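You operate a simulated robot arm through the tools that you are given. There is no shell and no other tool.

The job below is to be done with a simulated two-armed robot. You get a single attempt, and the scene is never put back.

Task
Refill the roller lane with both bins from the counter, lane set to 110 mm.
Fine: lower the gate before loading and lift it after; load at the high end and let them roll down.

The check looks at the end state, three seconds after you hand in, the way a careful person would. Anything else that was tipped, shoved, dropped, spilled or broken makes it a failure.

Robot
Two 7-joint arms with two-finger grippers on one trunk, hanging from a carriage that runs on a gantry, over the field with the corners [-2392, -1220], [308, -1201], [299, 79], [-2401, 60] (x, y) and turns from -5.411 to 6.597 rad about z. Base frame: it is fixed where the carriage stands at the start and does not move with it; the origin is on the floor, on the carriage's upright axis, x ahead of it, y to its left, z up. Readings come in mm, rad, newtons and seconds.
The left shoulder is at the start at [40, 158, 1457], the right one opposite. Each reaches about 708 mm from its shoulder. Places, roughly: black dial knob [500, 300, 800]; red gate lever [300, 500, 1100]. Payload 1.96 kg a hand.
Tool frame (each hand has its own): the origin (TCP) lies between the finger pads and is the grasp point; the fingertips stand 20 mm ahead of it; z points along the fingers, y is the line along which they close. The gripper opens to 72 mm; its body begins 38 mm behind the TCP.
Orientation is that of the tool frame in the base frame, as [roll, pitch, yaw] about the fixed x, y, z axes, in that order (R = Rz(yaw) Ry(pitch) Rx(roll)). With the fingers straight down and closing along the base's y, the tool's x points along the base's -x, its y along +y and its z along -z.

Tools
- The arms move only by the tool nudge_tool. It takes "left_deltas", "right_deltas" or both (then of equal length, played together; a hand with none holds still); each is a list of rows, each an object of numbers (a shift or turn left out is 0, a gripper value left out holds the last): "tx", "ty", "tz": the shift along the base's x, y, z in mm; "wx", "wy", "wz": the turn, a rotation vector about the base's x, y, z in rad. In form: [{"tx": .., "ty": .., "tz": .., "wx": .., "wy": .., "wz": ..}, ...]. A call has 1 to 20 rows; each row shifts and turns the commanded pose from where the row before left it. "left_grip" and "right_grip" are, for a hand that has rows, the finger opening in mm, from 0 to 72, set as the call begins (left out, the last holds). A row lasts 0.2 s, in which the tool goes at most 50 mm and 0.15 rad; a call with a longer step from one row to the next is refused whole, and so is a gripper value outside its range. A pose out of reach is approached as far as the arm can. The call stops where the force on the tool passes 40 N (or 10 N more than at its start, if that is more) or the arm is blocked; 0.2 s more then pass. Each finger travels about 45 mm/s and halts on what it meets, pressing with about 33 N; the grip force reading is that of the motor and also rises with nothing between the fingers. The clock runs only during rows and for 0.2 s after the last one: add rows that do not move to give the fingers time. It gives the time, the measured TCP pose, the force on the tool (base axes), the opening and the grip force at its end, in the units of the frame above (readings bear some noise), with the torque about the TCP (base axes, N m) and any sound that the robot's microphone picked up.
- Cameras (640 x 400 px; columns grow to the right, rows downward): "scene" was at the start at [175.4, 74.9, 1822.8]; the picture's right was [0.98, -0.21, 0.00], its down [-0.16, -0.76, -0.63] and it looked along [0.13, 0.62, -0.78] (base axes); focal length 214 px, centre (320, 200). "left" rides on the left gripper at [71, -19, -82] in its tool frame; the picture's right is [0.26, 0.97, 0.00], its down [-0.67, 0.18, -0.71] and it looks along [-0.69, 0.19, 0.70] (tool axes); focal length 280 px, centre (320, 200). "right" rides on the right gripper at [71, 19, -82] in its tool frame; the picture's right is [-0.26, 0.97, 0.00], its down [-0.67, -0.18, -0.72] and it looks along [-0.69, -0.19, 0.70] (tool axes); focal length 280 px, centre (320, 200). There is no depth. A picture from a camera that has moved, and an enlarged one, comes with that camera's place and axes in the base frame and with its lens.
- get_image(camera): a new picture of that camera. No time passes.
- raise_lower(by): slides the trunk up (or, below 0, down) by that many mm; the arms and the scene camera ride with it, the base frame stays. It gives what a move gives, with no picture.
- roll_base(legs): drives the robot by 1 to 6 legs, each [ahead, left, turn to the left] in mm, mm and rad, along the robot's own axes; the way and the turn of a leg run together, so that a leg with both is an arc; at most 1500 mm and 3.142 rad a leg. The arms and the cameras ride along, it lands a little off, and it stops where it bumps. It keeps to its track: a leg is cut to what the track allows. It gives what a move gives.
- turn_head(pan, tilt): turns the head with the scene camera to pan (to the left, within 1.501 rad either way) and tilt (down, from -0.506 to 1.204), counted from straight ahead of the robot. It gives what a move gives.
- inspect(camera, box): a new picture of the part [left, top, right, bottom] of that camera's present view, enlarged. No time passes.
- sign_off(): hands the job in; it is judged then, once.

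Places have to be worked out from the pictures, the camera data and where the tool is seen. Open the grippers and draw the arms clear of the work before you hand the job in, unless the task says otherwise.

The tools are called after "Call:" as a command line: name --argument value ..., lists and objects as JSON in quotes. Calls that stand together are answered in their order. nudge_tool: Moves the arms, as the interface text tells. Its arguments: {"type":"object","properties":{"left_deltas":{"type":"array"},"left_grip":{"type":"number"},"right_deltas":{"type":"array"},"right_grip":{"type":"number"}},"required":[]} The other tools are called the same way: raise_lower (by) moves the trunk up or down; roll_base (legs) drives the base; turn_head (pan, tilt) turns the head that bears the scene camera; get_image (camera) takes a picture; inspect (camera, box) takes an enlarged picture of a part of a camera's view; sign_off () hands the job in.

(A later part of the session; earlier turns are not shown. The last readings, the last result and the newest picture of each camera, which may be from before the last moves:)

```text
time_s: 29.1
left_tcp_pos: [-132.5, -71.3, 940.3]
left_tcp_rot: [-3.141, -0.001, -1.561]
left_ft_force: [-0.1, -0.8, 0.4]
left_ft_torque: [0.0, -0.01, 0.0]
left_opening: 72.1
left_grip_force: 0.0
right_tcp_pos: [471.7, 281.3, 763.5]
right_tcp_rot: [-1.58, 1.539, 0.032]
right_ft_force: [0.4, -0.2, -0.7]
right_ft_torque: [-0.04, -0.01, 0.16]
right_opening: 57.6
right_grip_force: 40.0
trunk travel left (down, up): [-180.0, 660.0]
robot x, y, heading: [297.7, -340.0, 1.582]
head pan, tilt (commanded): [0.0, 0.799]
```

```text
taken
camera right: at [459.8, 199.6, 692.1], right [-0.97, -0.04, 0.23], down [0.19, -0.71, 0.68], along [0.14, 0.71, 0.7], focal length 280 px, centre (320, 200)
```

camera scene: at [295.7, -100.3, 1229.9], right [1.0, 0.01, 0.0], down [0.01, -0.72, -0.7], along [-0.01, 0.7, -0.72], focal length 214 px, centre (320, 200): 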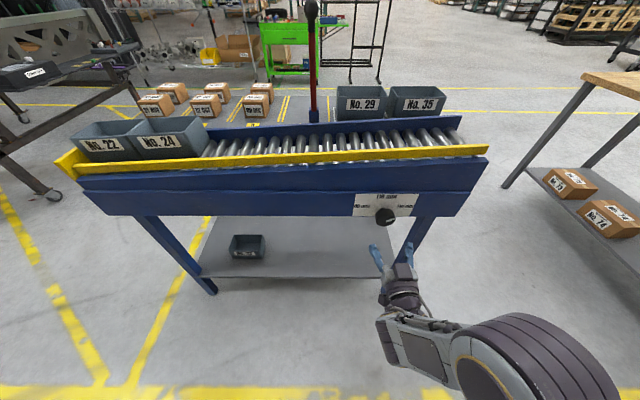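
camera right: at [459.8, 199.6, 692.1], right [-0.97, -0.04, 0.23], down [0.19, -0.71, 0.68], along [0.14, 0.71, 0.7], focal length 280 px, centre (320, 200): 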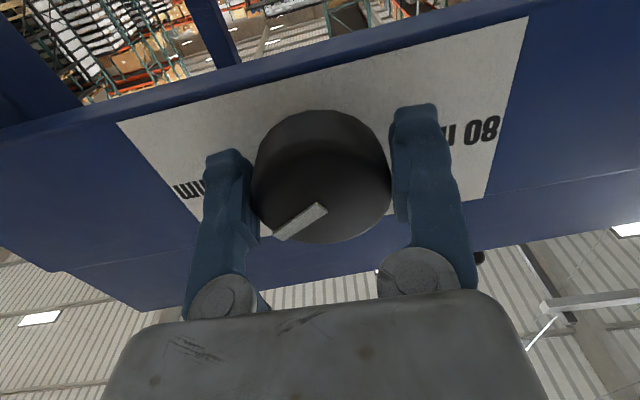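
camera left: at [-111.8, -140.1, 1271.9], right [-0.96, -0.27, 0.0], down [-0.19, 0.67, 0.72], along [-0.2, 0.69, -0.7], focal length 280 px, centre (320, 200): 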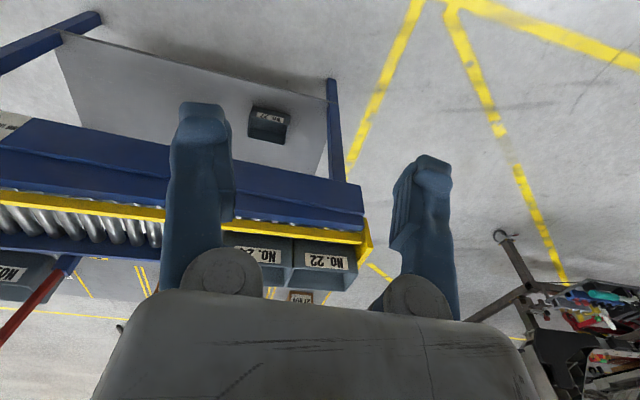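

Gripped at 57.6 mm. I turn counter-clockwise (about -y) by 0.48 rad first and check the pointer and torque.

Call:
nudge_tool --right_deltas '[{"wx": 0.0043, "wy": -0.1}, {"wx": 0.0043, "wy": -0.1}, {"wx": 0.0043, "wy": -0.1}, {"wx": 0.0043, "wy": -0.1}, {"wx": 0.0034, "wy": -0.08}, {"tx": 0}]'

Call:
get_image --camera "right"

Call:
get_image --camera "scene"

```text
time_s: 30.4
left_tcp_pos: [-131.6, -70.2, 939.3]
left_tcp_rot: [-3.139, -0.001, -1.561]
left_ft_force: [-0.1, 0.8, -0.3]
left_ft_torque: [-0.04, -0.02, 0.01]
left_opening: 72.0
left_grip_force: 0.0
right_tcp_pos: [474.1, 282.0, 762.1]
right_tcp_rot: [-1.569, 1.056, 0.039]
right_ft_force: [6.6, 4.1, -6.4]
right_ft_torque: [-0.39, 0.02, -0.39]
right_opening: 57.3
right_grip_force: 39.7
trunk travel left (down, up): [-180.0, 660.0]
robot x, y, heading: [296.3, -342.4, 1.583]
head pan, tilt (commanded): [0.0, 0.799]
```

```text
taken
camera right: at [495.9, 200.7, 692.7], right [-0.97, -0.04, -0.25], down [-0.14, -0.72, 0.68], along [-0.2, 0.69, 0.69], focal length 280 px, centre (320, 200)
```

right: 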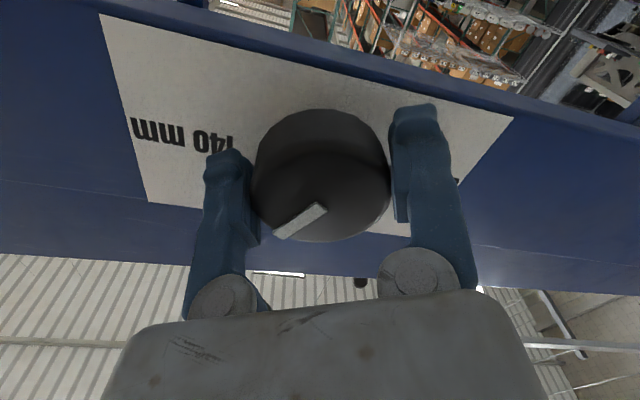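

```text
taken
camera scene: at [297.2, -99.8, 1229.9], right [1.0, 0.01, 0.0], down [0.01, -0.72, -0.7], along [-0.01, 0.7, -0.72], focal length 214 px, centre (320, 200)
```

scene: 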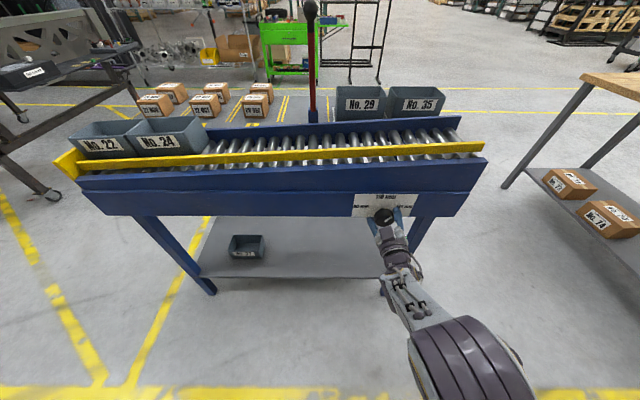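

The knob turns with the hand and the yellow rail is moving in. I continue another 0.60 rad and re-check.

Call:
nudge_tool --right_deltas '[{"wx": 0.0043, "wy": -0.1}, {"wx": 0.0043, "wy": -0.1}, {"wx": 0.0043, "wy": -0.1}, {"wx": 0.0043, "wy": -0.1}, {"wx": 0.0043, "wy": -0.1}, {"wx": 0.0043, "wy": -0.1}, {"tx": 0}]'

Call:
get_image --camera "right"

Call:
inspect --camera "scene" --box '[345, 180, 445, 280]'

Call:
inspect --camera "scene" --box '[50, 90, 210, 210]'

```text
time_s: 32.0
left_tcp_pos: [-130.2, -70.8, 939.9]
left_tcp_rot: [-3.141, -0.002, -1.561]
left_ft_force: [0.2, -0.3, 0.0]
left_ft_torque: [-0.03, 0.01, 0.05]
left_opening: 72.0
left_grip_force: 0.1
right_tcp_pos: [475.0, 280.3, 764.1]
right_tcp_rot: [-1.563, 0.454, 0.045]
right_ft_force: [6.8, -10.1, 17.2]
right_ft_torque: [-0.48, 0.12, -0.53]
right_opening: 57.2
right_grip_force: 40.4
trunk travel left (down, up): [-180.0, 660.0]
robot x, y, heading: [297.6, -345.4, 1.584]
head pan, tilt (commanded): [0.0, 0.799]
```

```text
taken
camera right: at [533.9, 202.1, 716.1], right [-0.66, -0.02, -0.75], down [-0.49, -0.74, 0.46], along [-0.57, 0.67, 0.48], focal length 280 px, centre (320, 200)
```

right: 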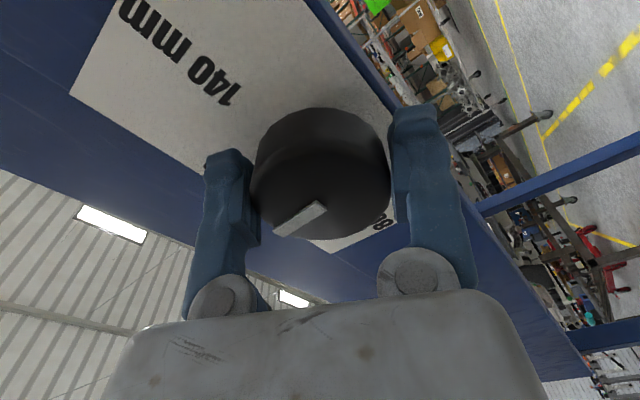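

```text
4.00 times, centred on (395, 230) of scene
camera zoom: at [297.4, -100.7, 1230.0], right [1.0, 0.01, 0.0], down [0.01, -0.72, -0.7], along [-0.01, 0.7, -0.72], focal length 858 px, centre (20, 80)
```

zoom: 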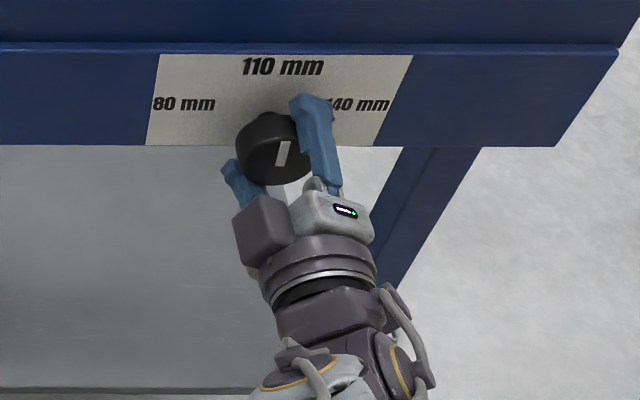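

```text
3.33 times, centred on (130, 150) of scene
camera zoom: at [297.4, -100.7, 1230.0], right [1.0, 0.01, 0.0], down [0.01, -0.72, -0.7], along [-0.01, 0.7, -0.72], focal length 715 px, centre (953, 367)
```

zoom: 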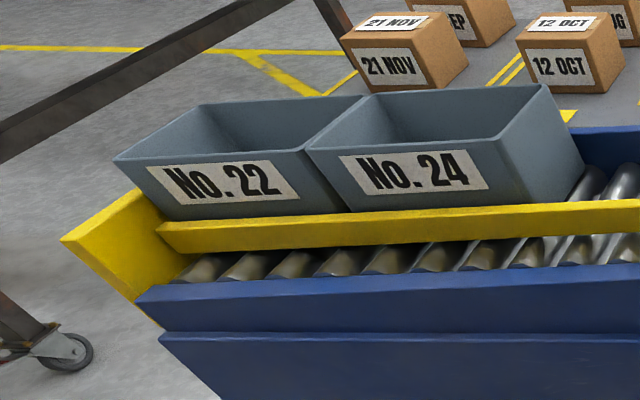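

The rail has moved in; I zoom tightly on the pointer against the 110 label.

Call:
inspect --camera "scene" --box '[375, 190, 411, 228]'

Call:
inspect --camera "right" --box '[180, 80, 480, 268]'

```text
10.53 times, centred on (393, 209) of scene
camera zoom: at [297.4, -100.7, 1230.0], right [1.0, 0.01, 0.0], down [0.01, -0.72, -0.7], along [-0.01, 0.7, -0.72], focal length 2258 px, centre (-448, 105)
```

zoom: 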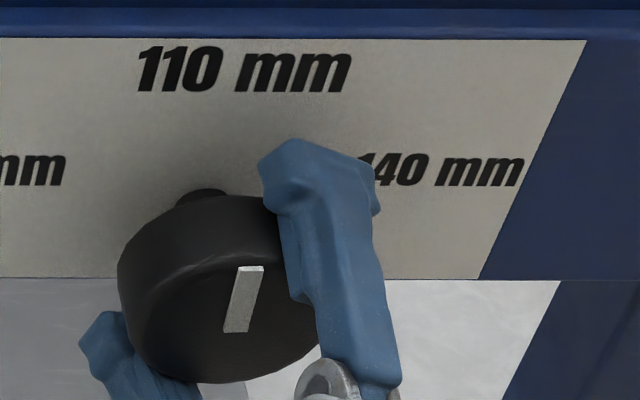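

```text
2.13 times, centred on (330, 174) of right
camera zoom: at [533.9, 202.1, 716.1], right [-0.66, -0.02, -0.75], down [-0.49, -0.74, 0.46], along [-0.57, 0.67, 0.48], focal length 597 px, centre (299, 255)
```

zoom: 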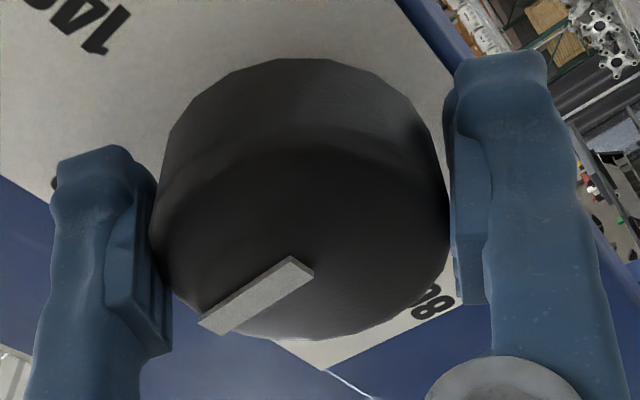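

Three separate readings put the pointer about 4° past vertical (left). I turn back 0.066 rad and check again.

Call:
nudge_tool --right_deltas '[{"wx": -0.0014, "wy": 0.033}, {"wx": -0.0014, "wy": 0.033}, {"tx": 0}]'

Call:
inspect --camera "scene" --box '[375, 190, 411, 228]'

Call:
inspect --camera "right" --box '[180, 80, 480, 268]'

```text
time_s: 32.9
left_tcp_pos: [-131.5, -72.3, 939.5]
left_tcp_rot: [-3.141, -0.002, -1.561]
left_ft_force: [0.9, 0.6, 0.3]
left_ft_torque: [-0.03, -0.01, 0.03]
left_opening: 72.1
left_grip_force: 0.2
right_tcp_pos: [475.9, 281.2, 762.9]
right_tcp_rot: [-1.563, 0.522, 0.046]
right_ft_force: [5.9, -17.7, 29.1]
right_ft_torque: [0.38, 0.01, 0.85]
right_opening: 57.3
right_grip_force: 39.3
trunk travel left (down, up): [-180.0, 660.0]
robot x, y, heading: [298.2, -344.1, 1.585]
head pan, tilt (commanded): [0.0, 0.799]
```

```text
10.53 times, centred on (393, 209) of scene
camera zoom: at [297.6, -100.9, 1230.0], right [1.0, 0.01, 0.0], down [0.01, -0.72, -0.7], along [-0.01, 0.7, -0.72], focal length 2258 px, centre (-448, 105)
```

zoom: 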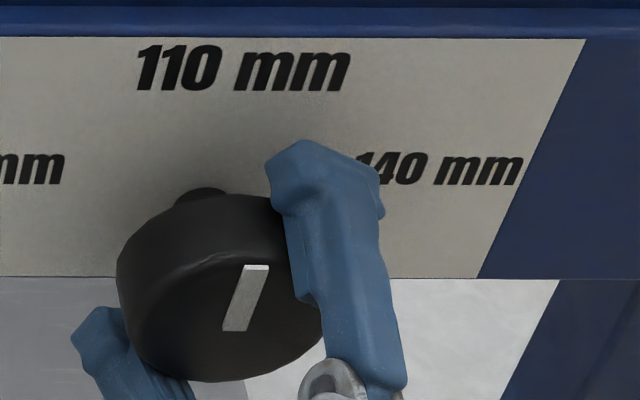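

```text
2.13 times, centred on (330, 174) of right
camera zoom: at [530.5, 201.9, 712.3], right [-0.71, -0.03, -0.71], down [-0.46, -0.74, 0.49], along [-0.53, 0.67, 0.51], focal length 597 px, centre (299, 255)
```

zoom: 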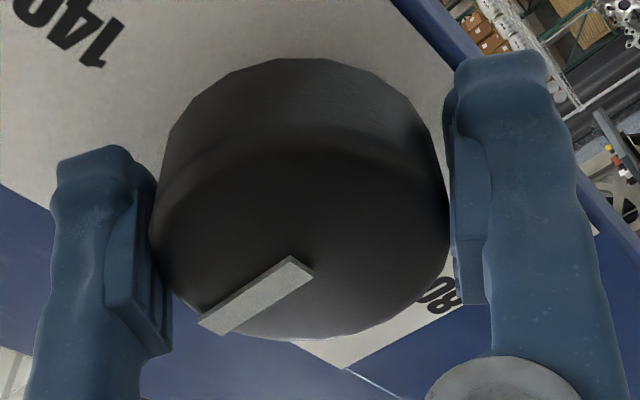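

Pointer now reads vertical, on 110. I open the gripper, back straight out and verify the knob and rail.

Call:
nudge_tool --right_deltas '[{"tx": 0}, {"tx": 0}, {"tx": 0}]' --right_grip 72

Call:
nudge_tool --right_deltas '[{"ty": -10}, {"ty": -20}, {"ty": -30}, {"ty": -30}, {"ty": -30}, {"tx": 0}]'

Call:
inspect --camera "scene" --box '[360, 185, 420, 228]'

Call:
get_image --camera "scene"

```text
time_s: 33.6
left_tcp_pos: [-132.2, -71.2, 940.5]
left_tcp_rot: [3.141, 0.001, -1.557]
left_ft_force: [0.2, 0.5, -1.0]
left_ft_torque: [0.02, -0.01, -0.03]
left_opening: 72.0
left_grip_force: 0.1
right_tcp_pos: [471.2, 282.5, 760.8]
right_tcp_rot: [-1.569, 0.524, 0.045]
right_ft_force: [0.2, 0.0, 0.2]
right_ft_torque: [0.0, 0.01, 0.01]
right_opening: 71.9
right_grip_force: 0.1
trunk travel left (down, up): [-180.0, 660.0]
robot x, y, heading: [299.9, -342.5, 1.583]
head pan, tilt (commanded): [0.0, 0.799]
```

```text
time_s: 35.0
left_tcp_pos: [-133.1, -71.4, 940.0]
left_tcp_rot: [3.14, 0.0, -1.558]
left_ft_force: [-0.1, 0.2, 0.2]
left_ft_torque: [0.03, -0.02, -0.02]
left_opening: 72.0
left_grip_force: 0.1
right_tcp_pos: [472.7, 161.0, 761.6]
right_tcp_rot: [-1.567, 0.525, 0.044]
right_ft_force: [0.4, 0.1, 0.1]
right_ft_torque: [0.04, 0.01, 0.01]
right_opening: 71.9
right_grip_force: 0.1
trunk travel left (down, up): [-180.0, 660.0]
robot x, y, heading: [300.5, -341.1, 1.583]
head pan, tilt (commanded): [0.0, 0.799]
```

```text
9.30 times, centred on (390, 206) of scene
camera zoom: at [295.4, -99.9, 1230.0], right [1.0, 0.01, 0.0], down [0.01, -0.72, -0.7], along [-0.01, 0.7, -0.72], focal length 1995 px, centre (-331, 140)
```

zoom: 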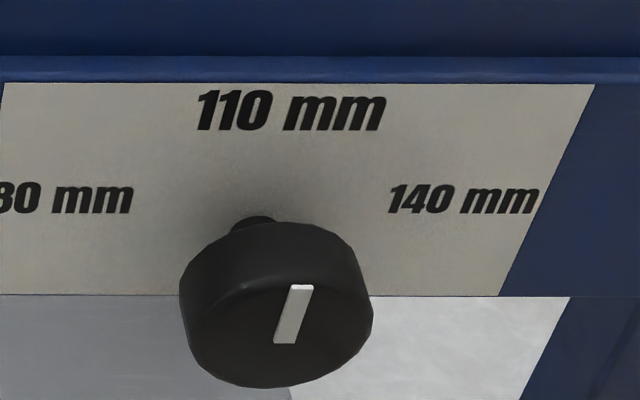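

```text
taken
camera scene: at [295.4, -99.9, 1230.0], right [1.0, 0.01, 0.0], down [0.01, -0.72, -0.7], along [-0.01, 0.7, -0.72], focal length 214 px, centre (320, 200)
```

scene: 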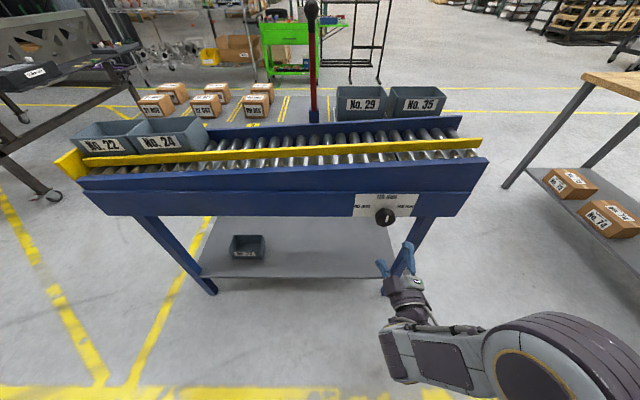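

Knob released and still close to vertical; I enlarge it further to measure the residual angle, and look at the rail/bin gap.

Call:
inspect --camera "scene" --box '[374, 196, 400, 228]'

Call:
inspect --camera "right" --box '[220, 20, 420, 145]'

Call:
inspect --camera "scene" --box '[50, 90, 210, 210]'

```text
12.50 times, centred on (387, 212) of scene
camera zoom: at [295.4, -99.9, 1230.0], right [1.0, 0.01, 0.0], down [0.01, -0.72, -0.7], along [-0.01, 0.7, -0.72], focal length 2681 px, centre (-518, 50)
```

zoom: 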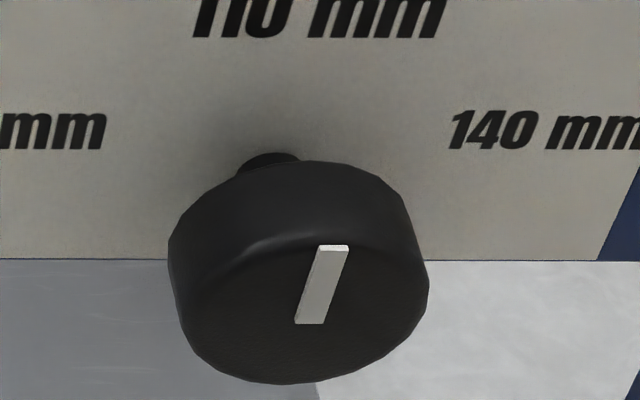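

```text
3.20 times, centred on (320, 82) of right
camera zoom: at [527.9, 82.3, 710.4], right [-0.71, -0.03, -0.7], down [-0.46, -0.74, 0.49], along [-0.53, 0.68, 0.51], focal length 897 px, centre (320, 576)
```

zoom: 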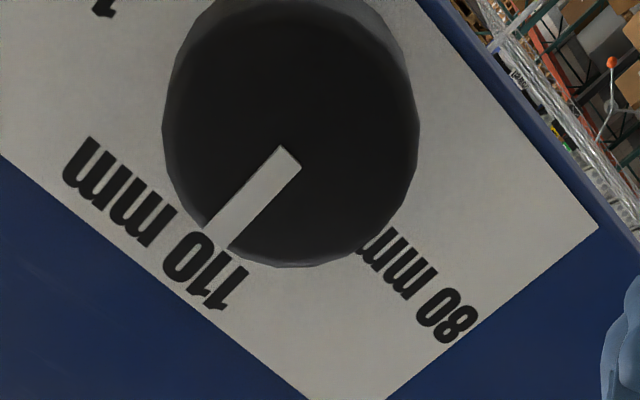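

```text
3.33 times, centred on (130, 150) of scene
camera zoom: at [295.4, -99.9, 1230.0], right [1.0, 0.01, 0.0], down [0.01, -0.72, -0.7], along [-0.01, 0.7, -0.72], focal length 715 px, centre (953, 367)
```

zoom: 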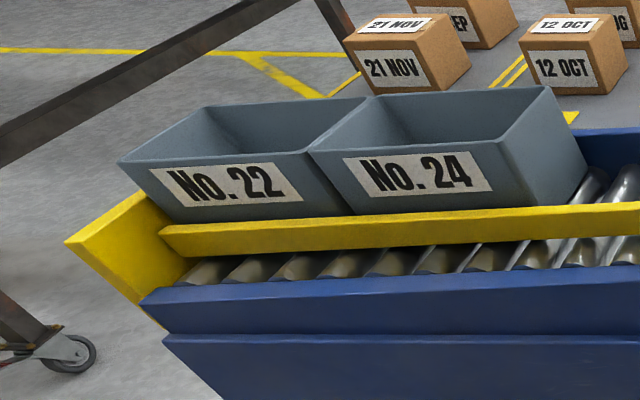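

The pointer stands within ~2° of the 110 mark and bins 22/24 have not moved. I now fold the right hand back to its hanging pose near the body before driving to the loading position.

Call:
nudge_tool --right_deltas '[{"ty": -8, "wy": 0.1275, "wx": -0.0055}, {"ty": -8, "wy": 0.1275, "wx": -0.0055}, {"ty": -8, "wy": 0.1275, "wx": -0.0055}, {"ty": -8, "wy": 0.1275, "wx": -0.0055}, {"ty": -8, "wy": 0.1275, "wx": -0.0055}, {"ty": -8, "wy": 0.1275, "wx": -0.0055}, {"ty": -8, "wy": 0.1275, "wx": -0.0055}, {"ty": -8, "wy": 0.1275, "wx": -0.0055}, {"tx": -14.6, "ty": -11.5, "tz": 4, "wx": -0.1309}, {"tx": -14.6, "ty": -11.5, "tz": 4, "wx": -0.1309}, {"tx": -14.6, "ty": -11.5, "tz": 4, "wx": -0.1309}, {"tx": -14.6, "ty": -11.5, "tz": 4, "wx": -0.1309}, {"tx": -14.6, "ty": -11.5, "tz": 4, "wx": -0.1309}, {"tx": -14.6, "ty": -11.5, "tz": 4, "wx": -0.1309}, {"tx": -14.6, "ty": -11.5, "tz": 4, "wx": -0.1309}, {"tx": -14.6, "ty": -11.5, "tz": 4, "wx": -0.1309}, {"tx": -14.6, "ty": -11.5, "tz": 4, "wx": -0.1309}, {"tx": -14.6, "ty": -11.5, "tz": 4, "wx": -0.1309}, {"tx": -14.6, "ty": -11.5, "tz": 4, "wx": -0.1309}, {"tx": -14.6, "ty": -11.5, "tz": 4, "wx": -0.1309}]'

Call:
raise_lower --by 350

Call:
get_image --camera "scene"

```text
time_s: 39.2
left_tcp_pos: [-131.9, -70.6, 939.6]
left_tcp_rot: [-3.14, -0.001, -1.56]
left_ft_force: [0.2, -0.8, -0.3]
left_ft_torque: [0.03, 0.06, -0.02]
left_opening: 72.1
left_grip_force: 0.1
right_tcp_pos: [231.3, 0.0, 639.5]
right_tcp_rot: [3.064, 0.371, -1.502]
right_ft_force: [-0.4, -0.3, 0.3]
right_ft_torque: [-0.02, 0.03, 0.03]
right_opening: 72.1
right_grip_force: 0.0
right hand out of reach, approached as far as the arm can: row 9, 10, 11, 14, 15, 16, 17, 18, 19, 20
trunk travel left (down, up): [-180.0, 660.0]
robot x, y, heading: [296.4, -341.4, 1.584]
head pan, tilt (commanded): [0.0, 0.799]
```

```text
time_s: 42.7
left_tcp_pos: [-133.6, -71.2, 1290.2]
left_tcp_rot: [3.141, 0.001, -1.559]
left_ft_force: [-0.1, -0.1, -0.6]
left_ft_torque: [-0.02, 0.0, 0.02]
left_opening: 71.7
left_grip_force: 0.2
right_tcp_pos: [230.5, 1.4, 989.8]
right_tcp_rot: [3.063, 0.373, -1.503]
right_ft_force: [0.6, -0.9, 0.7]
right_ft_torque: [-0.01, 0.01, 0.0]
right_opening: 72.1
right_grip_force: 0.1
trunk travel left (down, up): [-530.0, 310.0]
robot x, y, heading: [297.9, -340.2, 1.583]
head pan, tilt (commanded): [0.0, 0.799]
```

```text
taken
camera scene: at [296.0, -100.0, 1579.9], right [1.0, 0.01, 0.0], down [0.01, -0.72, -0.7], along [-0.01, 0.7, -0.72], focal length 214 px, centre (320, 200)
```

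scene: 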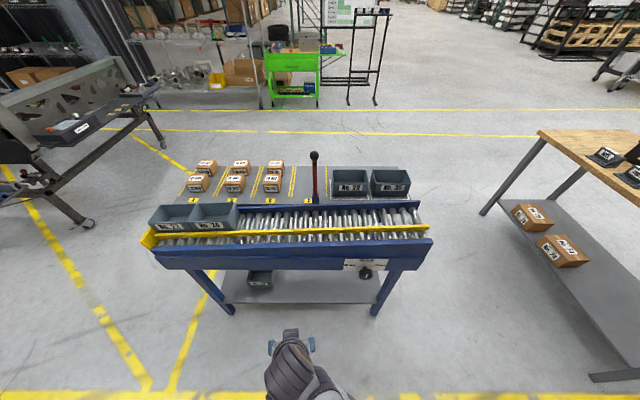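

The right wrist ran toward a limit while folding. I raise it and straighten it to its neutral hanging pose.

Call:
nudge_tool --right_deltas '[{"tx": 9, "ty": -5, "tz": 29, "wx": -0.062, "wy": -0.017, "wz": -0.009}, {"tx": 9, "ty": -5, "tz": 29, "wx": -0.062, "wy": -0.017, "wz": -0.009}, {"tx": 9, "ty": -5, "tz": 29, "wx": -0.062, "wy": -0.017, "wz": -0.009}, {"tx": 9, "ty": -5, "tz": 29, "wx": -0.062, "wy": -0.017, "wz": -0.009}, {"tx": 9, "ty": -5, "tz": 29, "wx": -0.062, "wy": -0.017, "wz": -0.009}, {"tx": 9, "ty": -5, "tz": 29, "wx": -0.062, "wy": -0.017, "wz": -0.009}, {"tx": 0}]'

Call:
get_image --camera "scene"

```text
time_s: 44.3
left_tcp_pos: [-133.5, -69.8, 1290.2]
left_tcp_rot: [3.14, 0.0, -1.559]
left_ft_force: [-0.1, 1.1, -0.1]
left_ft_torque: [0.03, 0.0, -0.02]
left_opening: 71.8
left_grip_force: 0.1
right_tcp_pos: [238.9, 82.3, 982.7]
right_tcp_rot: [3.134, 0.059, -1.536]
right_ft_force: [0.4, -1.0, -0.2]
right_ft_torque: [0.0, 0.02, -0.04]
right_opening: 72.1
right_grip_force: 0.1
right hand out of reach, approached as far as the arm can: row 1, 2, 3, 4, 5, 6
trunk travel left (down, up): [-530.0, 310.0]
robot x, y, heading: [298.5, -339.1, 1.586]
head pan, tilt (commanded): [0.0, 0.799]
```

```text
taken
camera scene: at [296.0, -100.0, 1580.0], right [1.0, 0.01, 0.0], down [0.01, -0.72, -0.7], along [-0.01, 0.7, -0.72], focal length 214 px, centre (320, 200)
```

scene: 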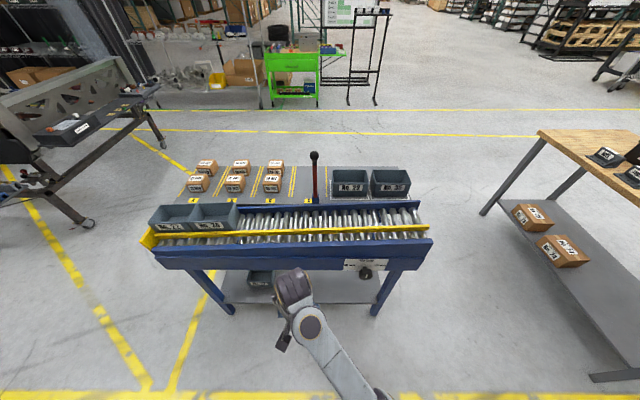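

Only the orientation recovered; position stuck near some joint limit. I try moving the hand toward +x (its own side) and upward to unwind it.

Call:
nudge_tool --right_deltas '[{"tx": 25}, {"tx": 25}, {"tx": 25}, {"tx": 25}, {"tx": 25}, {"tx": 0}]'

Call:
nudge_tool --right_deltas '[{"tz": 20}, {"tz": 20}, {"tz": 20}, {"tz": 20}, {"tx": 0}]'

Call:
get_image --camera "scene"

```text
time_s: 45.7
left_tcp_pos: [-132.7, -70.6, 1290.3]
left_tcp_rot: [3.14, 0.002, -1.561]
left_ft_force: [0.0, -0.8, 0.2]
left_ft_torque: [-0.01, -0.02, 0.04]
left_opening: 71.7
left_grip_force: 0.1
right_tcp_pos: [239.8, 79.8, 979.8]
right_tcp_rot: [3.133, 0.06, -1.535]
right_ft_force: [0.2, -0.5, 0.6]
right_ft_torque: [0.01, -0.03, -0.02]
right_opening: 72.1
right_grip_force: 0.1
right hand out of reach, approached as far as the arm can: row 1, 2, 3, 4, 5
trunk travel left (down, up): [-530.0, 310.0]
robot x, y, heading: [297.2, -340.3, 1.579]
head pan, tilt (commanded): [0.0, 0.799]
```

```text
time_s: 46.9
left_tcp_pos: [-132.5, -70.8, 1290.3]
left_tcp_rot: [3.141, 0.001, -1.561]
left_ft_force: [0.1, -0.6, -0.9]
left_ft_torque: [0.01, -0.01, 0.0]
left_opening: 72.0
left_grip_force: 0.1
right_tcp_pos: [247.0, 102.7, 999.2]
right_tcp_rot: [3.131, 0.063, -1.535]
right_ft_force: [0.3, 0.3, -0.9]
right_ft_torque: [-0.02, 0.0, -0.01]
right_opening: 72.1
right_grip_force: 0.0
right hand out of reach, approached as far as the arm can: row 1, 2, 3, 4
trunk travel left (down, up): [-530.0, 310.0]
robot x, y, heading: [300.2, -341.4, 1.582]
head pan, tilt (commanded): [0.0, 0.799]
```

```text
taken
camera scene: at [296.0, -100.0, 1579.9], right [1.0, 0.01, 0.0], down [0.01, -0.72, -0.7], along [-0.01, 0.7, -0.72], focal length 214 px, centre (320, 200)
```

scene: 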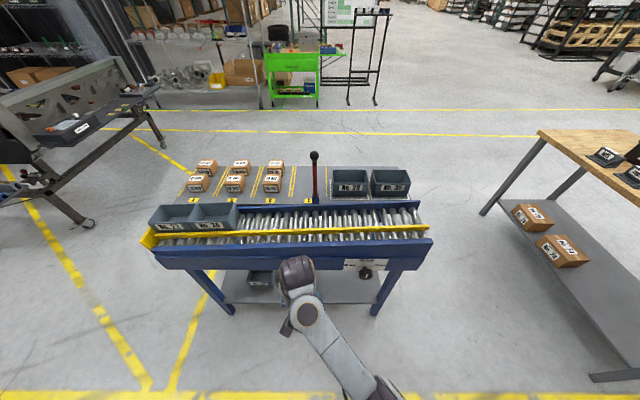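

I test whether a wrist turn about the vertical unlocks the arm.

Call:
nudge_tool --right_deltas '[{"wz": 0.1}, {"wz": 0.1}, {"wz": 0.1}, {"tx": 0}]'

Call:
nudge_tool --right_deltas '[{"tx": 15, "tz": 10}, {"tx": 15, "tz": 10}, {"tx": 0}]'

```text
time_s: 47.9
left_tcp_pos: [-132.7, -69.7, 1289.4]
left_tcp_rot: [3.141, -0.001, -1.56]
left_ft_force: [0.7, -0.3, 0.1]
left_ft_torque: [0.01, 0.01, -0.03]
left_opening: 72.0
left_grip_force: 0.0
right_tcp_pos: [238.3, 83.1, 984.5]
right_tcp_rot: [3.138, 0.068, -1.236]
right_ft_force: [0.0, -0.4, 0.1]
right_ft_torque: [-0.02, 0.0, 0.0]
right_opening: 71.9
right_grip_force: 0.1
right hand out of reach, approached as far as the arm can: row 2, 3
trunk travel left (down, up): [-530.0, 310.0]
robot x, y, heading: [298.8, -339.2, 1.582]
head pan, tilt (commanded): [0.0, 0.799]
```

```text
time_s: 48.7
left_tcp_pos: [-132.5, -71.4, 1291.7]
left_tcp_rot: [-3.141, 0.001, -1.56]
left_ft_force: [-0.4, 0.3, 0.1]
left_ft_torque: [0.02, 0.0, 0.0]
left_opening: 71.9
left_grip_force: 0.0
right_tcp_pos: [238.2, 82.1, 981.8]
right_tcp_rot: [3.137, 0.064, -1.234]
right_ft_force: [0.0, -0.5, 0.6]
right_ft_torque: [-0.01, -0.02, 0.0]
right_opening: 72.0
right_grip_force: 0.2
right hand out of reach, approached as far as the arm can: row 1, 2
trunk travel left (down, up): [-530.0, 310.0]
robot x, y, heading: [296.7, -341.1, 1.58]
head pan, tilt (commanded): [0.0, 0.799]
```

I probe other directions one at a time to find the free ones: toward the robot, then down.

Call:
nudge_tool --right_deltas '[{"ty": -20}, {"ty": -20}, {"tx": 0}]'

Call:
nudge_tool --right_deltas '[{"tz": -20}, {"tz": -20}, {"tx": 0}]'

Call:
nudge_tool --right_deltas '[{"ty": 20}, {"ty": 20}, {"tx": 0}]'

Call:
turn_head --pan -0.6 --tilt 1.1

Call:
get_image --camera "scene"

```text
time_s: 49.5
left_tcp_pos: [-132.5, -70.0, 1290.8]
left_tcp_rot: [-3.141, 0.0, -1.561]
left_ft_force: [0.2, 0.1, -0.9]
left_ft_torque: [-0.02, -0.01, 0.05]
left_opening: 72.0
left_grip_force: 0.0
right_tcp_pos: [241.7, 65.2, 968.8]
right_tcp_rot: [-3.131, 0.079, -1.251]
right_ft_force: [-0.3, 0.2, 0.1]
right_ft_torque: [0.02, 0.0, -0.02]
right_opening: 72.0
right_grip_force: 0.1
right hand out of reach, approached as far as the arm can: row 1, 2
trunk travel left (down, up): [-530.0, 310.0]
robot x, y, heading: [296.8, -342.0, 1.58]
head pan, tilt (commanded): [0.0, 0.799]
```

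```text
time_s: 50.3
left_tcp_pos: [-132.8, -71.1, 1290.8]
left_tcp_rot: [-3.141, 0.0, -1.561]
left_ft_force: [-1.3, 1.0, -0.1]
left_ft_torque: [0.0, 0.01, 0.02]
left_opening: 72.2
left_grip_force: 0.1
right_tcp_pos: [243.4, 73.8, 935.0]
right_tcp_rot: [-3.125, 0.093, -1.251]
right_ft_force: [0.4, -0.4, 0.4]
right_ft_torque: [0.03, -0.01, -0.01]
right_opening: 72.0
right_grip_force: 0.0
trunk travel left (down, up): [-530.0, 310.0]
robot x, y, heading: [298.8, -338.0, 1.584]
head pan, tilt (commanded): [0.0, 0.799]
```

```text
time_s: 51.1
left_tcp_pos: [-133.2, -69.9, 1290.5]
left_tcp_rot: [-3.141, 0.001, -1.56]
left_ft_force: [0.5, 0.3, 0.7]
left_ft_torque: [-0.01, 0.02, -0.02]
left_opening: 72.1
left_grip_force: 0.0
right_tcp_pos: [243.5, 88.4, 920.6]
right_tcp_rot: [-3.132, 0.06, -1.248]
right_ft_force: [0.5, 0.1, -0.1]
right_ft_torque: [0.01, 0.02, 0.01]
right_opening: 72.1
right_grip_force: 0.1
right hand out of reach, approached as far as the arm can: row 2
trunk travel left (down, up): [-530.0, 310.0]
robot x, y, heading: [299.9, -345.6, 1.582]
head pan, tilt (commanded): [0.0, 0.799]
```

```text
time_s: 52.1
left_tcp_pos: [-133.1, -70.9, 1290.9]
left_tcp_rot: [-3.141, -0.001, -1.559]
left_ft_force: [-0.2, 0.4, 0.1]
left_ft_torque: [0.01, -0.01, -0.02]
left_opening: 72.1
left_grip_force: 0.0
right_tcp_pos: [243.1, 88.4, 921.2]
right_tcp_rot: [-3.136, 0.063, -1.247]
right_ft_force: [0.1, -0.2, 0.4]
right_ft_torque: [0.0, -0.02, -0.01]
right_opening: 71.9
right_grip_force: 0.1
trunk travel left (down, up): [-530.0, 310.0]
robot x, y, heading: [296.7, -340.1, 1.583]
head pan, tilt (commanded): [-0.6, 1.1]
```

```text
taken
camera scene: at [332.0, -128.1, 1558.2], right [0.83, -0.55, 0.0], down [-0.49, -0.74, -0.45], along [0.25, 0.38, -0.89], focal length 214 px, centre (320, 200)
```

scene: 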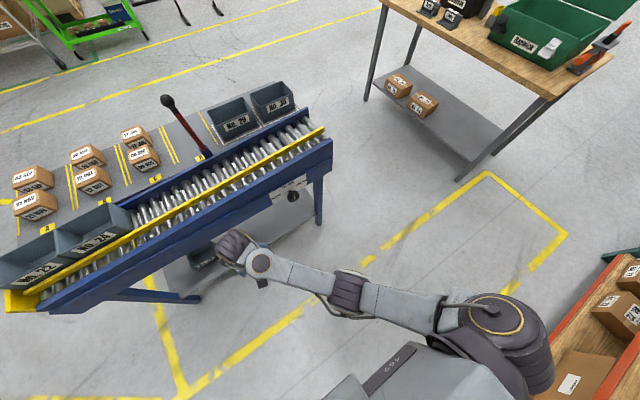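

The elbow ended in a low, nearly straight posture with the wrist at its bend limit. I bring the right hand back to the horizontal pose it had in front of the knob (350 mm higher now), from which the original path can be retraced.

Call:
nudge_tool --right_deltas '[{"wz": -0.1, "wx": 0.05}, {"wz": -0.1, "wx": 0.05}, {"wz": -0.11, "wx": 0.05}, {"tx": 19, "ty": 8, "tz": 16, "wx": 0.12}, {"tx": 19, "ty": 8, "tz": 16, "wx": 0.12}, {"tx": 19, "ty": 8, "tz": 16, "wx": 0.12}, {"tx": 19, "ty": 8, "tz": 16, "wx": 0.12}, {"tx": 19, "ty": 8, "tz": 16, "wx": 0.12}, {"tx": 19, "ty": 8, "tz": 16, "wx": 0.12}, {"tx": 19, "ty": 8, "tz": 16, "wx": 0.12}, {"tx": 19, "ty": 8, "tz": 16, "wx": 0.12}, {"tx": 19, "ty": 8, "tz": 16, "wx": 0.12}, {"tx": 19, "ty": 8, "tz": 16, "wx": 0.12}, {"tx": 19, "ty": 8, "tz": 16, "wx": 0.12}, {"tx": 19, "ty": 8, "tz": 16, "wx": 0.1}, {"tx": 0}]'

Call:
get_image --camera "scene"

```text
time_s: 55.5
left_tcp_pos: [-132.6, -69.5, 1290.7]
left_tcp_rot: [-3.141, 0.002, -1.561]
left_ft_force: [0.5, 0.1, 0.2]
left_ft_torque: [-0.01, 0.05, 0.0]
left_opening: 72.1
left_grip_force: 0.1
right_tcp_pos: [462.6, 180.7, 1115.7]
right_tcp_rot: [-0.442, 1.505, 1.116]
right_ft_force: [0.1, -0.1, -0.4]
right_ft_torque: [0.02, 0.0, 0.02]
right_opening: 72.1
right_grip_force: 0.0
trunk travel left (down, up): [-530.0, 310.0]
robot x, y, heading: [304.4, -342.8, 1.584]
head pan, tilt (commanded): [-0.6, 1.1]
```

```text
taken
camera scene: at [332.1, -128.2, 1558.2], right [0.83, -0.56, 0.0], down [-0.49, -0.74, -0.45], along [0.25, 0.38, -0.89], focal length 214 px, centre (320, 200)
```

scene: 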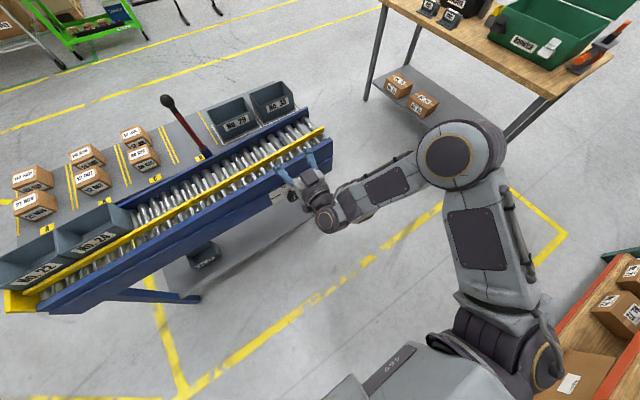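

The elbow is up again. I retrace the original path backwards to the hanging pose.

Call:
nudge_tool --right_deltas '[{"tx": -14, "ty": -18, "tz": 4.75, "wx": -0.1309}, {"tx": -14, "ty": -18, "tz": 4.75, "wx": -0.1309}, {"tx": -14, "ty": -18, "tz": 4.75, "wx": -0.1309}, {"tx": -14, "ty": -18, "tz": 4.75, "wx": -0.1309}, {"tx": -14, "ty": -18, "tz": 4.75, "wx": -0.1309}, {"tx": -14, "ty": -18, "tz": 4.75, "wx": -0.1309}, {"tx": -14, "ty": -18, "tz": 4.75, "wx": -0.1309}, {"tx": -14, "ty": -18, "tz": 4.75, "wx": -0.1309}, {"tx": -14, "ty": -18, "tz": 4.75, "wx": -0.1309}, {"tx": -14, "ty": -18, "tz": 4.75, "wx": -0.1309}, {"tx": -14, "ty": -18, "tz": 4.75, "wx": -0.1309}, {"tx": -14, "ty": -18, "tz": 4.75, "wx": -0.1309}, {"tx": 0}]'

Call:
get_image --camera "scene"

```text
time_s: 58.3
left_tcp_pos: [-132.5, -69.9, 1290.6]
left_tcp_rot: [3.141, 0.0, -1.562]
left_ft_force: [0.0, 0.7, -0.1]
left_ft_torque: [0.02, 0.0, 0.03]
left_opening: 71.8
left_grip_force: 0.1
right_tcp_pos: [259.8, 103.2, 1029.5]
right_tcp_rot: [3.079, 0.253, -1.537]
right_ft_force: [-0.2, 0.2, 0.7]
right_ft_torque: [-0.01, -0.01, 0.0]
right_opening: 71.9
right_grip_force: 0.0
right hand out of reach, approached as far as the arm can: row 2, 3, 7, 8, 9, 10, 11, 12
trunk travel left (down, up): [-530.0, 310.0]
robot x, y, heading: [301.7, -337.7, 1.579]
head pan, tilt (commanded): [-0.6, 1.1]
```

```text
taken
camera scene: at [332.2, -128.1, 1558.2], right [0.83, -0.56, 0.0], down [-0.49, -0.74, -0.45], along [0.25, 0.38, -0.89], focal length 214 px, centre (320, 200)
```

scene: 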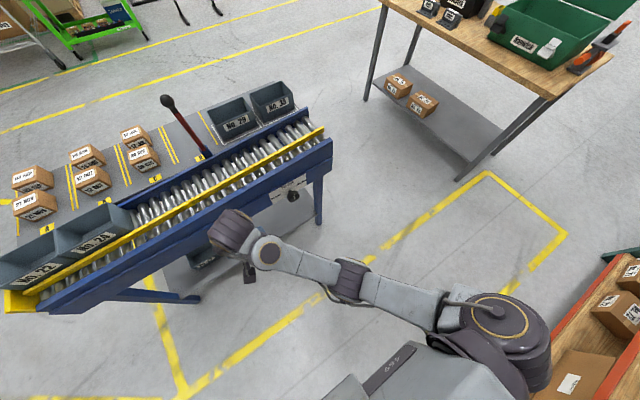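

The IK keeps preferring the straight, low-elbow posture for the right arm; it is harmless there (hand ~440 mm ahead of the robot, clear of the lane), so I leave it. The left arm will do the lever and bins: I turn back to heading 0 here, well away from the lane.

Call:
roll_base --legs '[[0, 0, -1.58]]'

Call:
turn_head --pan 1.2 --tilt 0.9

Call:
get_image --camera "scene"

Call:
get_image --camera "left"

```text
time_s: 62.5
left_tcp_pos: [580.7, 83.9, 1289.9]
left_tcp_rot: [-3.141, 0.001, 3.13]
left_ft_force: [0.6, -0.5, 0.3]
left_ft_torque: [0.0, 0.0, -0.02]
left_opening: 71.8
left_grip_force: 0.0
right_tcp_pos: [744.1, -311.8, 1029.6]
right_tcp_rot: [3.079, 0.255, -3.131]
right_ft_force: [0.3, -0.4, 0.4]
right_ft_torque: [-0.01, 0.03, 0.0]
right_opening: 71.9
right_grip_force: 0.2
trunk travel left (down, up): [-530.0, 310.0]
robot x, y, heading: [299.5, -343.7, -0.006]
head pan, tilt (commanded): [-0.6, 1.1]
```

```text
time_s: 64.3
left_tcp_pos: [578.5, 83.9, 1290.4]
left_tcp_rot: [3.141, 0.001, 3.132]
left_ft_force: [0.1, -0.8, 0.0]
left_ft_torque: [-0.02, -0.02, 0.01]
left_opening: 71.9
left_grip_force: 0.1
right_tcp_pos: [743.6, -312.4, 1029.7]
right_tcp_rot: [3.08, 0.256, -3.132]
right_ft_force: [0.9, 0.0, -0.9]
right_ft_torque: [-0.04, 0.01, 0.01]
right_opening: 72.0
right_grip_force: 0.1
trunk travel left (down, up): [-530.0, 310.0]
robot x, y, heading: [300.8, -342.0, -0.013]
head pan, tilt (commanded): [1.201, 0.901]
```

```text
taken
camera scene: at [486.9, -272.3, 1572.0], right [0.93, -0.37, 0.0], down [-0.29, -0.73, -0.62], along [0.23, 0.58, -0.78], focal length 214 px, centre (320, 200)
```

scene: 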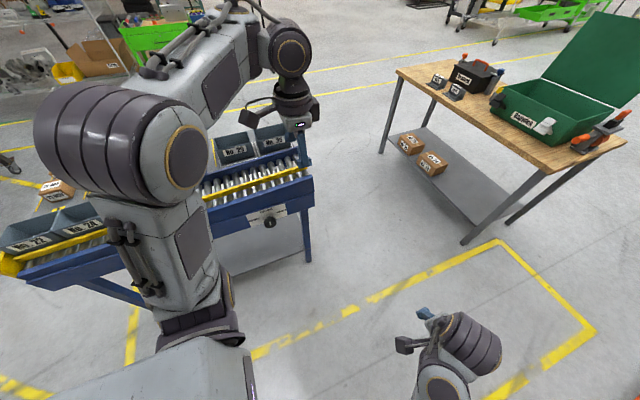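

```text
taken
camera left: at [509.0, 67.1, 1371.9], right [-0.25, 0.97, 0.0], down [0.68, 0.18, 0.72], along [0.69, 0.18, -0.7], focal length 280 px, centre (320, 200)
```

left: 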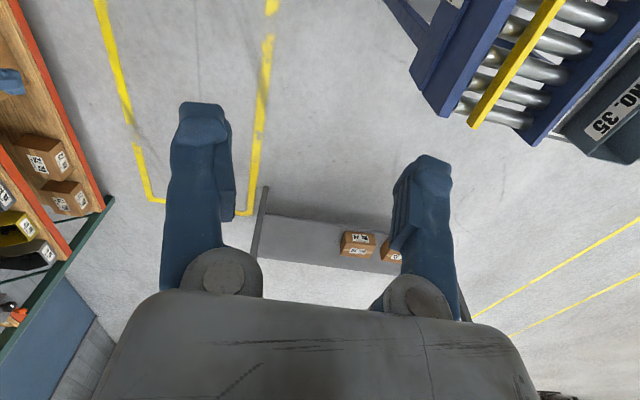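

Left arm posture is good (elbow up). I refine the lever: bracket top ≈(270,502,974), ball ≈(270,464,1196), so it leans ~10° toward me, i.e. it swings in the y–z plane. I drive to x≈0, y≈-150 to look closer at it.

Call:
roll_base --legs '[[-300, 0, 0.01], [0, 190, 0]]'

Call:
turn_head --pan 1.3 --tilt 0.75

Call:
get_image --camera "scene"

Call:
get_image --camera "left"

```text
time_s: 67.6
left_tcp_pos: [272.3, 281.3, 1291.1]
left_tcp_rot: [3.141, 0.001, 3.138]
left_ft_force: [0.0, 0.2, -0.1]
left_ft_torque: [-0.02, 0.06, 0.04]
left_opening: 72.0
left_grip_force: 0.1
right_tcp_pos: [439.4, -114.9, 1030.3]
right_tcp_rot: [3.079, 0.255, -3.121]
right_ft_force: [-0.8, 0.3, -0.3]
right_ft_torque: [-0.01, -0.05, -0.01]
right_opening: 71.8
right_grip_force: 0.1
trunk travel left (down, up): [-530.0, 310.0]
robot x, y, heading: [-3.4, -145.0, -0.004]
head pan, tilt (commanded): [1.201, 0.901]
```

```text
time_s: 68.3
left_tcp_pos: [271.4, 280.0, 1289.7]
left_tcp_rot: [-3.141, 0.0, 3.139]
left_ft_force: [-0.6, 0.0, 0.2]
left_ft_torque: [0.03, 0.01, -0.02]
left_opening: 71.9
left_grip_force: 0.0
right_tcp_pos: [438.3, -115.2, 1030.0]
right_tcp_rot: [3.079, 0.255, -3.123]
right_ft_force: [0.0, -0.3, -0.1]
right_ft_torque: [0.01, 0.0, 0.01]
right_opening: 72.1
right_grip_force: 0.0
trunk travel left (down, up): [-530.0, 310.0]
robot x, y, heading: [-8.2, -147.5, 0.0]
head pan, tilt (commanded): [1.3, 0.75]
```

```text
taken
camera scene: at [176.7, -67.6, 1583.9], right [0.96, -0.27, 0.0], down [-0.18, -0.66, -0.73], along [0.2, 0.7, -0.68], focal length 214 px, centre (320, 200)
```

scene: 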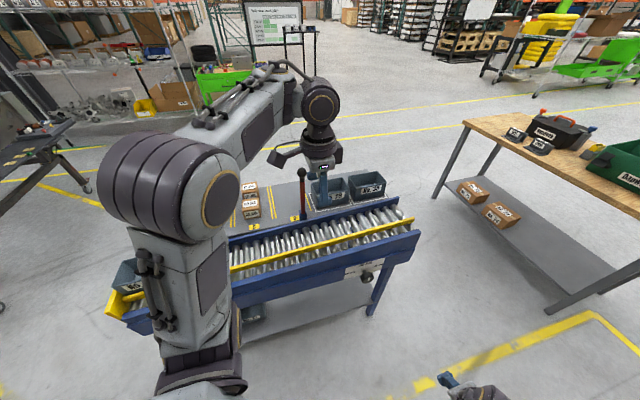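

```text
taken
camera left: at [201.3, 262.5, 1371.9], right [-0.26, 0.97, 0.0], down [0.68, 0.18, 0.72], along [0.69, 0.18, -0.7], focal length 280 px, centre (320, 200)
```

left: 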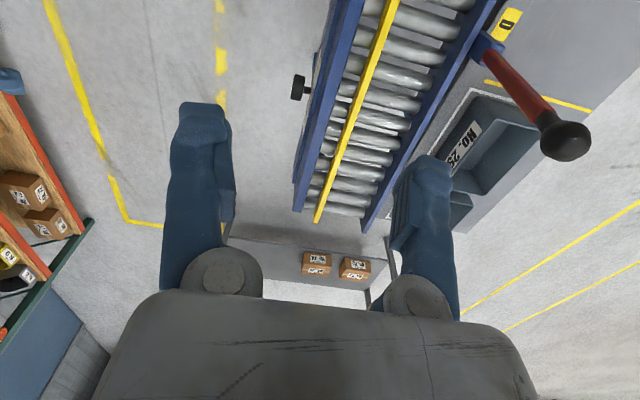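

The left wrist camera sees the lever and lane nearby; I enlarge both views around the lever.

Call:
inspect --camera "left" --box '[280, 0, 620, 212]'

Call:
inspect --camera "scene" --box '[220, 160, 420, 290]'

```text
1.88 times, centred on (450, 106) of left
camera zoom: at [201.3, 262.5, 1371.9], right [-0.26, 0.97, 0.0], down [0.68, 0.18, 0.72], along [0.69, 0.18, -0.7], focal length 528 px, centre (75, 377)
```

zoom: 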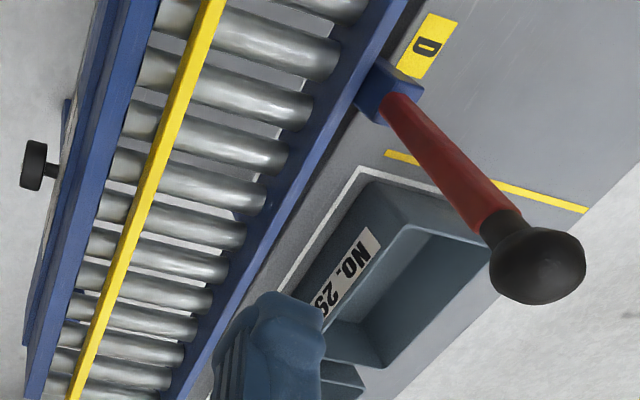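

```text
3.08 times, centred on (320, 225) of scene
camera zoom: at [176.7, -67.6, 1583.9], right [0.96, -0.27, 0.0], down [-0.18, -0.66, -0.73], along [0.2, 0.7, -0.68], focal length 660 px, centre (320, 123)
```

zoom: 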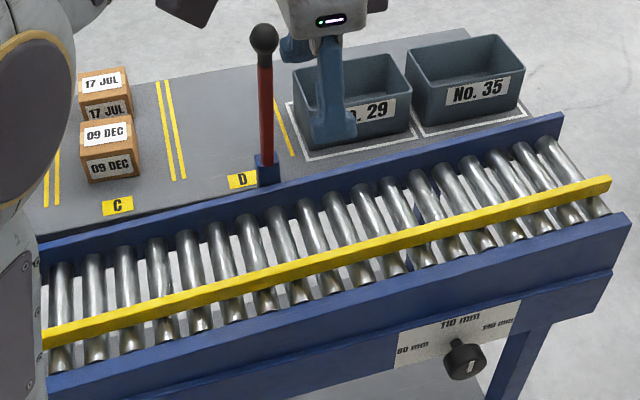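

I look more closely for the gate: zoom on the rollers near the lever and on the dark-blue item seen between rollers farther right.

Call:
inspect --camera "scene" --box '[325, 195, 385, 245]'

Call:
inspect --camera "left" --box '[290, 0, 480, 120]'

Call:
inspect --camera "left" --box '[290, 100, 480, 230]'

Call:
inspect --camera "scene" --box '[225, 215, 330, 290]'

```text
8.00 times, centred on (355, 220) of scene
camera zoom: at [176.7, -67.6, 1583.9], right [0.96, -0.27, 0.0], down [-0.18, -0.66, -0.73], along [0.2, 0.7, -0.68], focal length 1716 px, centre (40, 40)
```

zoom: 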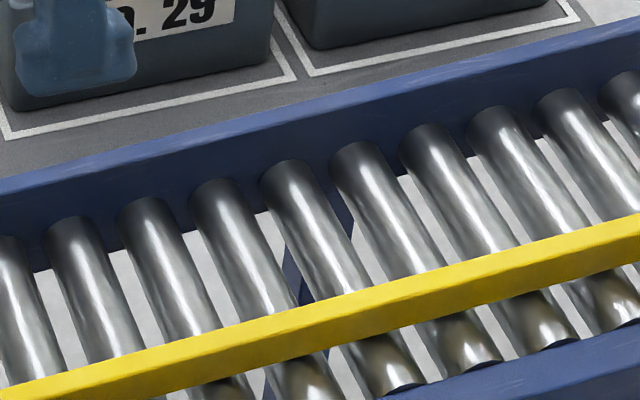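

```text
3.33 times, centred on (385, 60) of left
camera zoom: at [201.3, 262.5, 1371.9], right [-0.26, 0.97, 0.0], down [0.68, 0.18, 0.72], along [0.69, 0.18, -0.7], focal length 935 px, centre (103, 667)
```

zoom: 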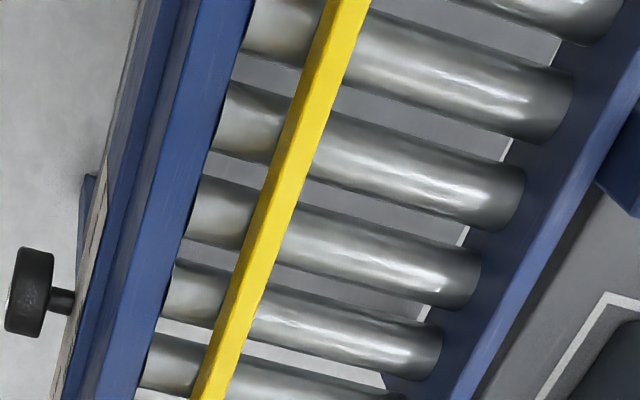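

```text
3.08 times, centred on (385, 165) of left
camera zoom: at [201.3, 262.5, 1371.9], right [-0.26, 0.97, 0.0], down [0.68, 0.18, 0.72], along [0.69, 0.18, -0.7], focal length 863 px, centre (120, 308)
```

zoom: 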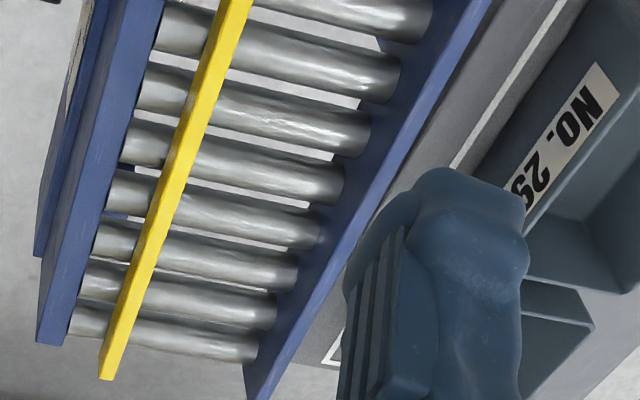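

```text
5.33 times, centred on (278, 252) of scene
camera zoom: at [176.7, -67.6, 1583.9], right [0.96, -0.27, 0.0], down [-0.18, -0.66, -0.73], along [0.2, 0.7, -0.68], focal length 1144 px, centre (547, -80)
```

zoom: 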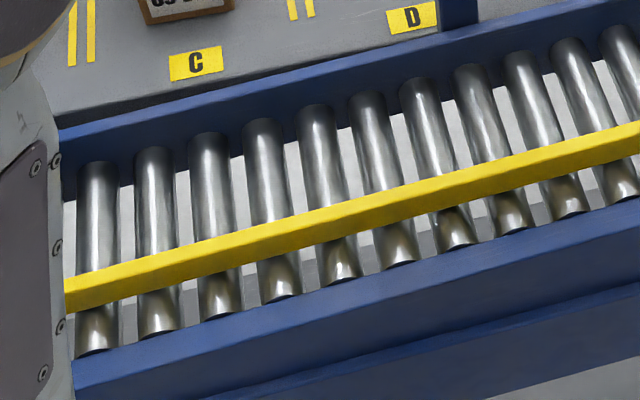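

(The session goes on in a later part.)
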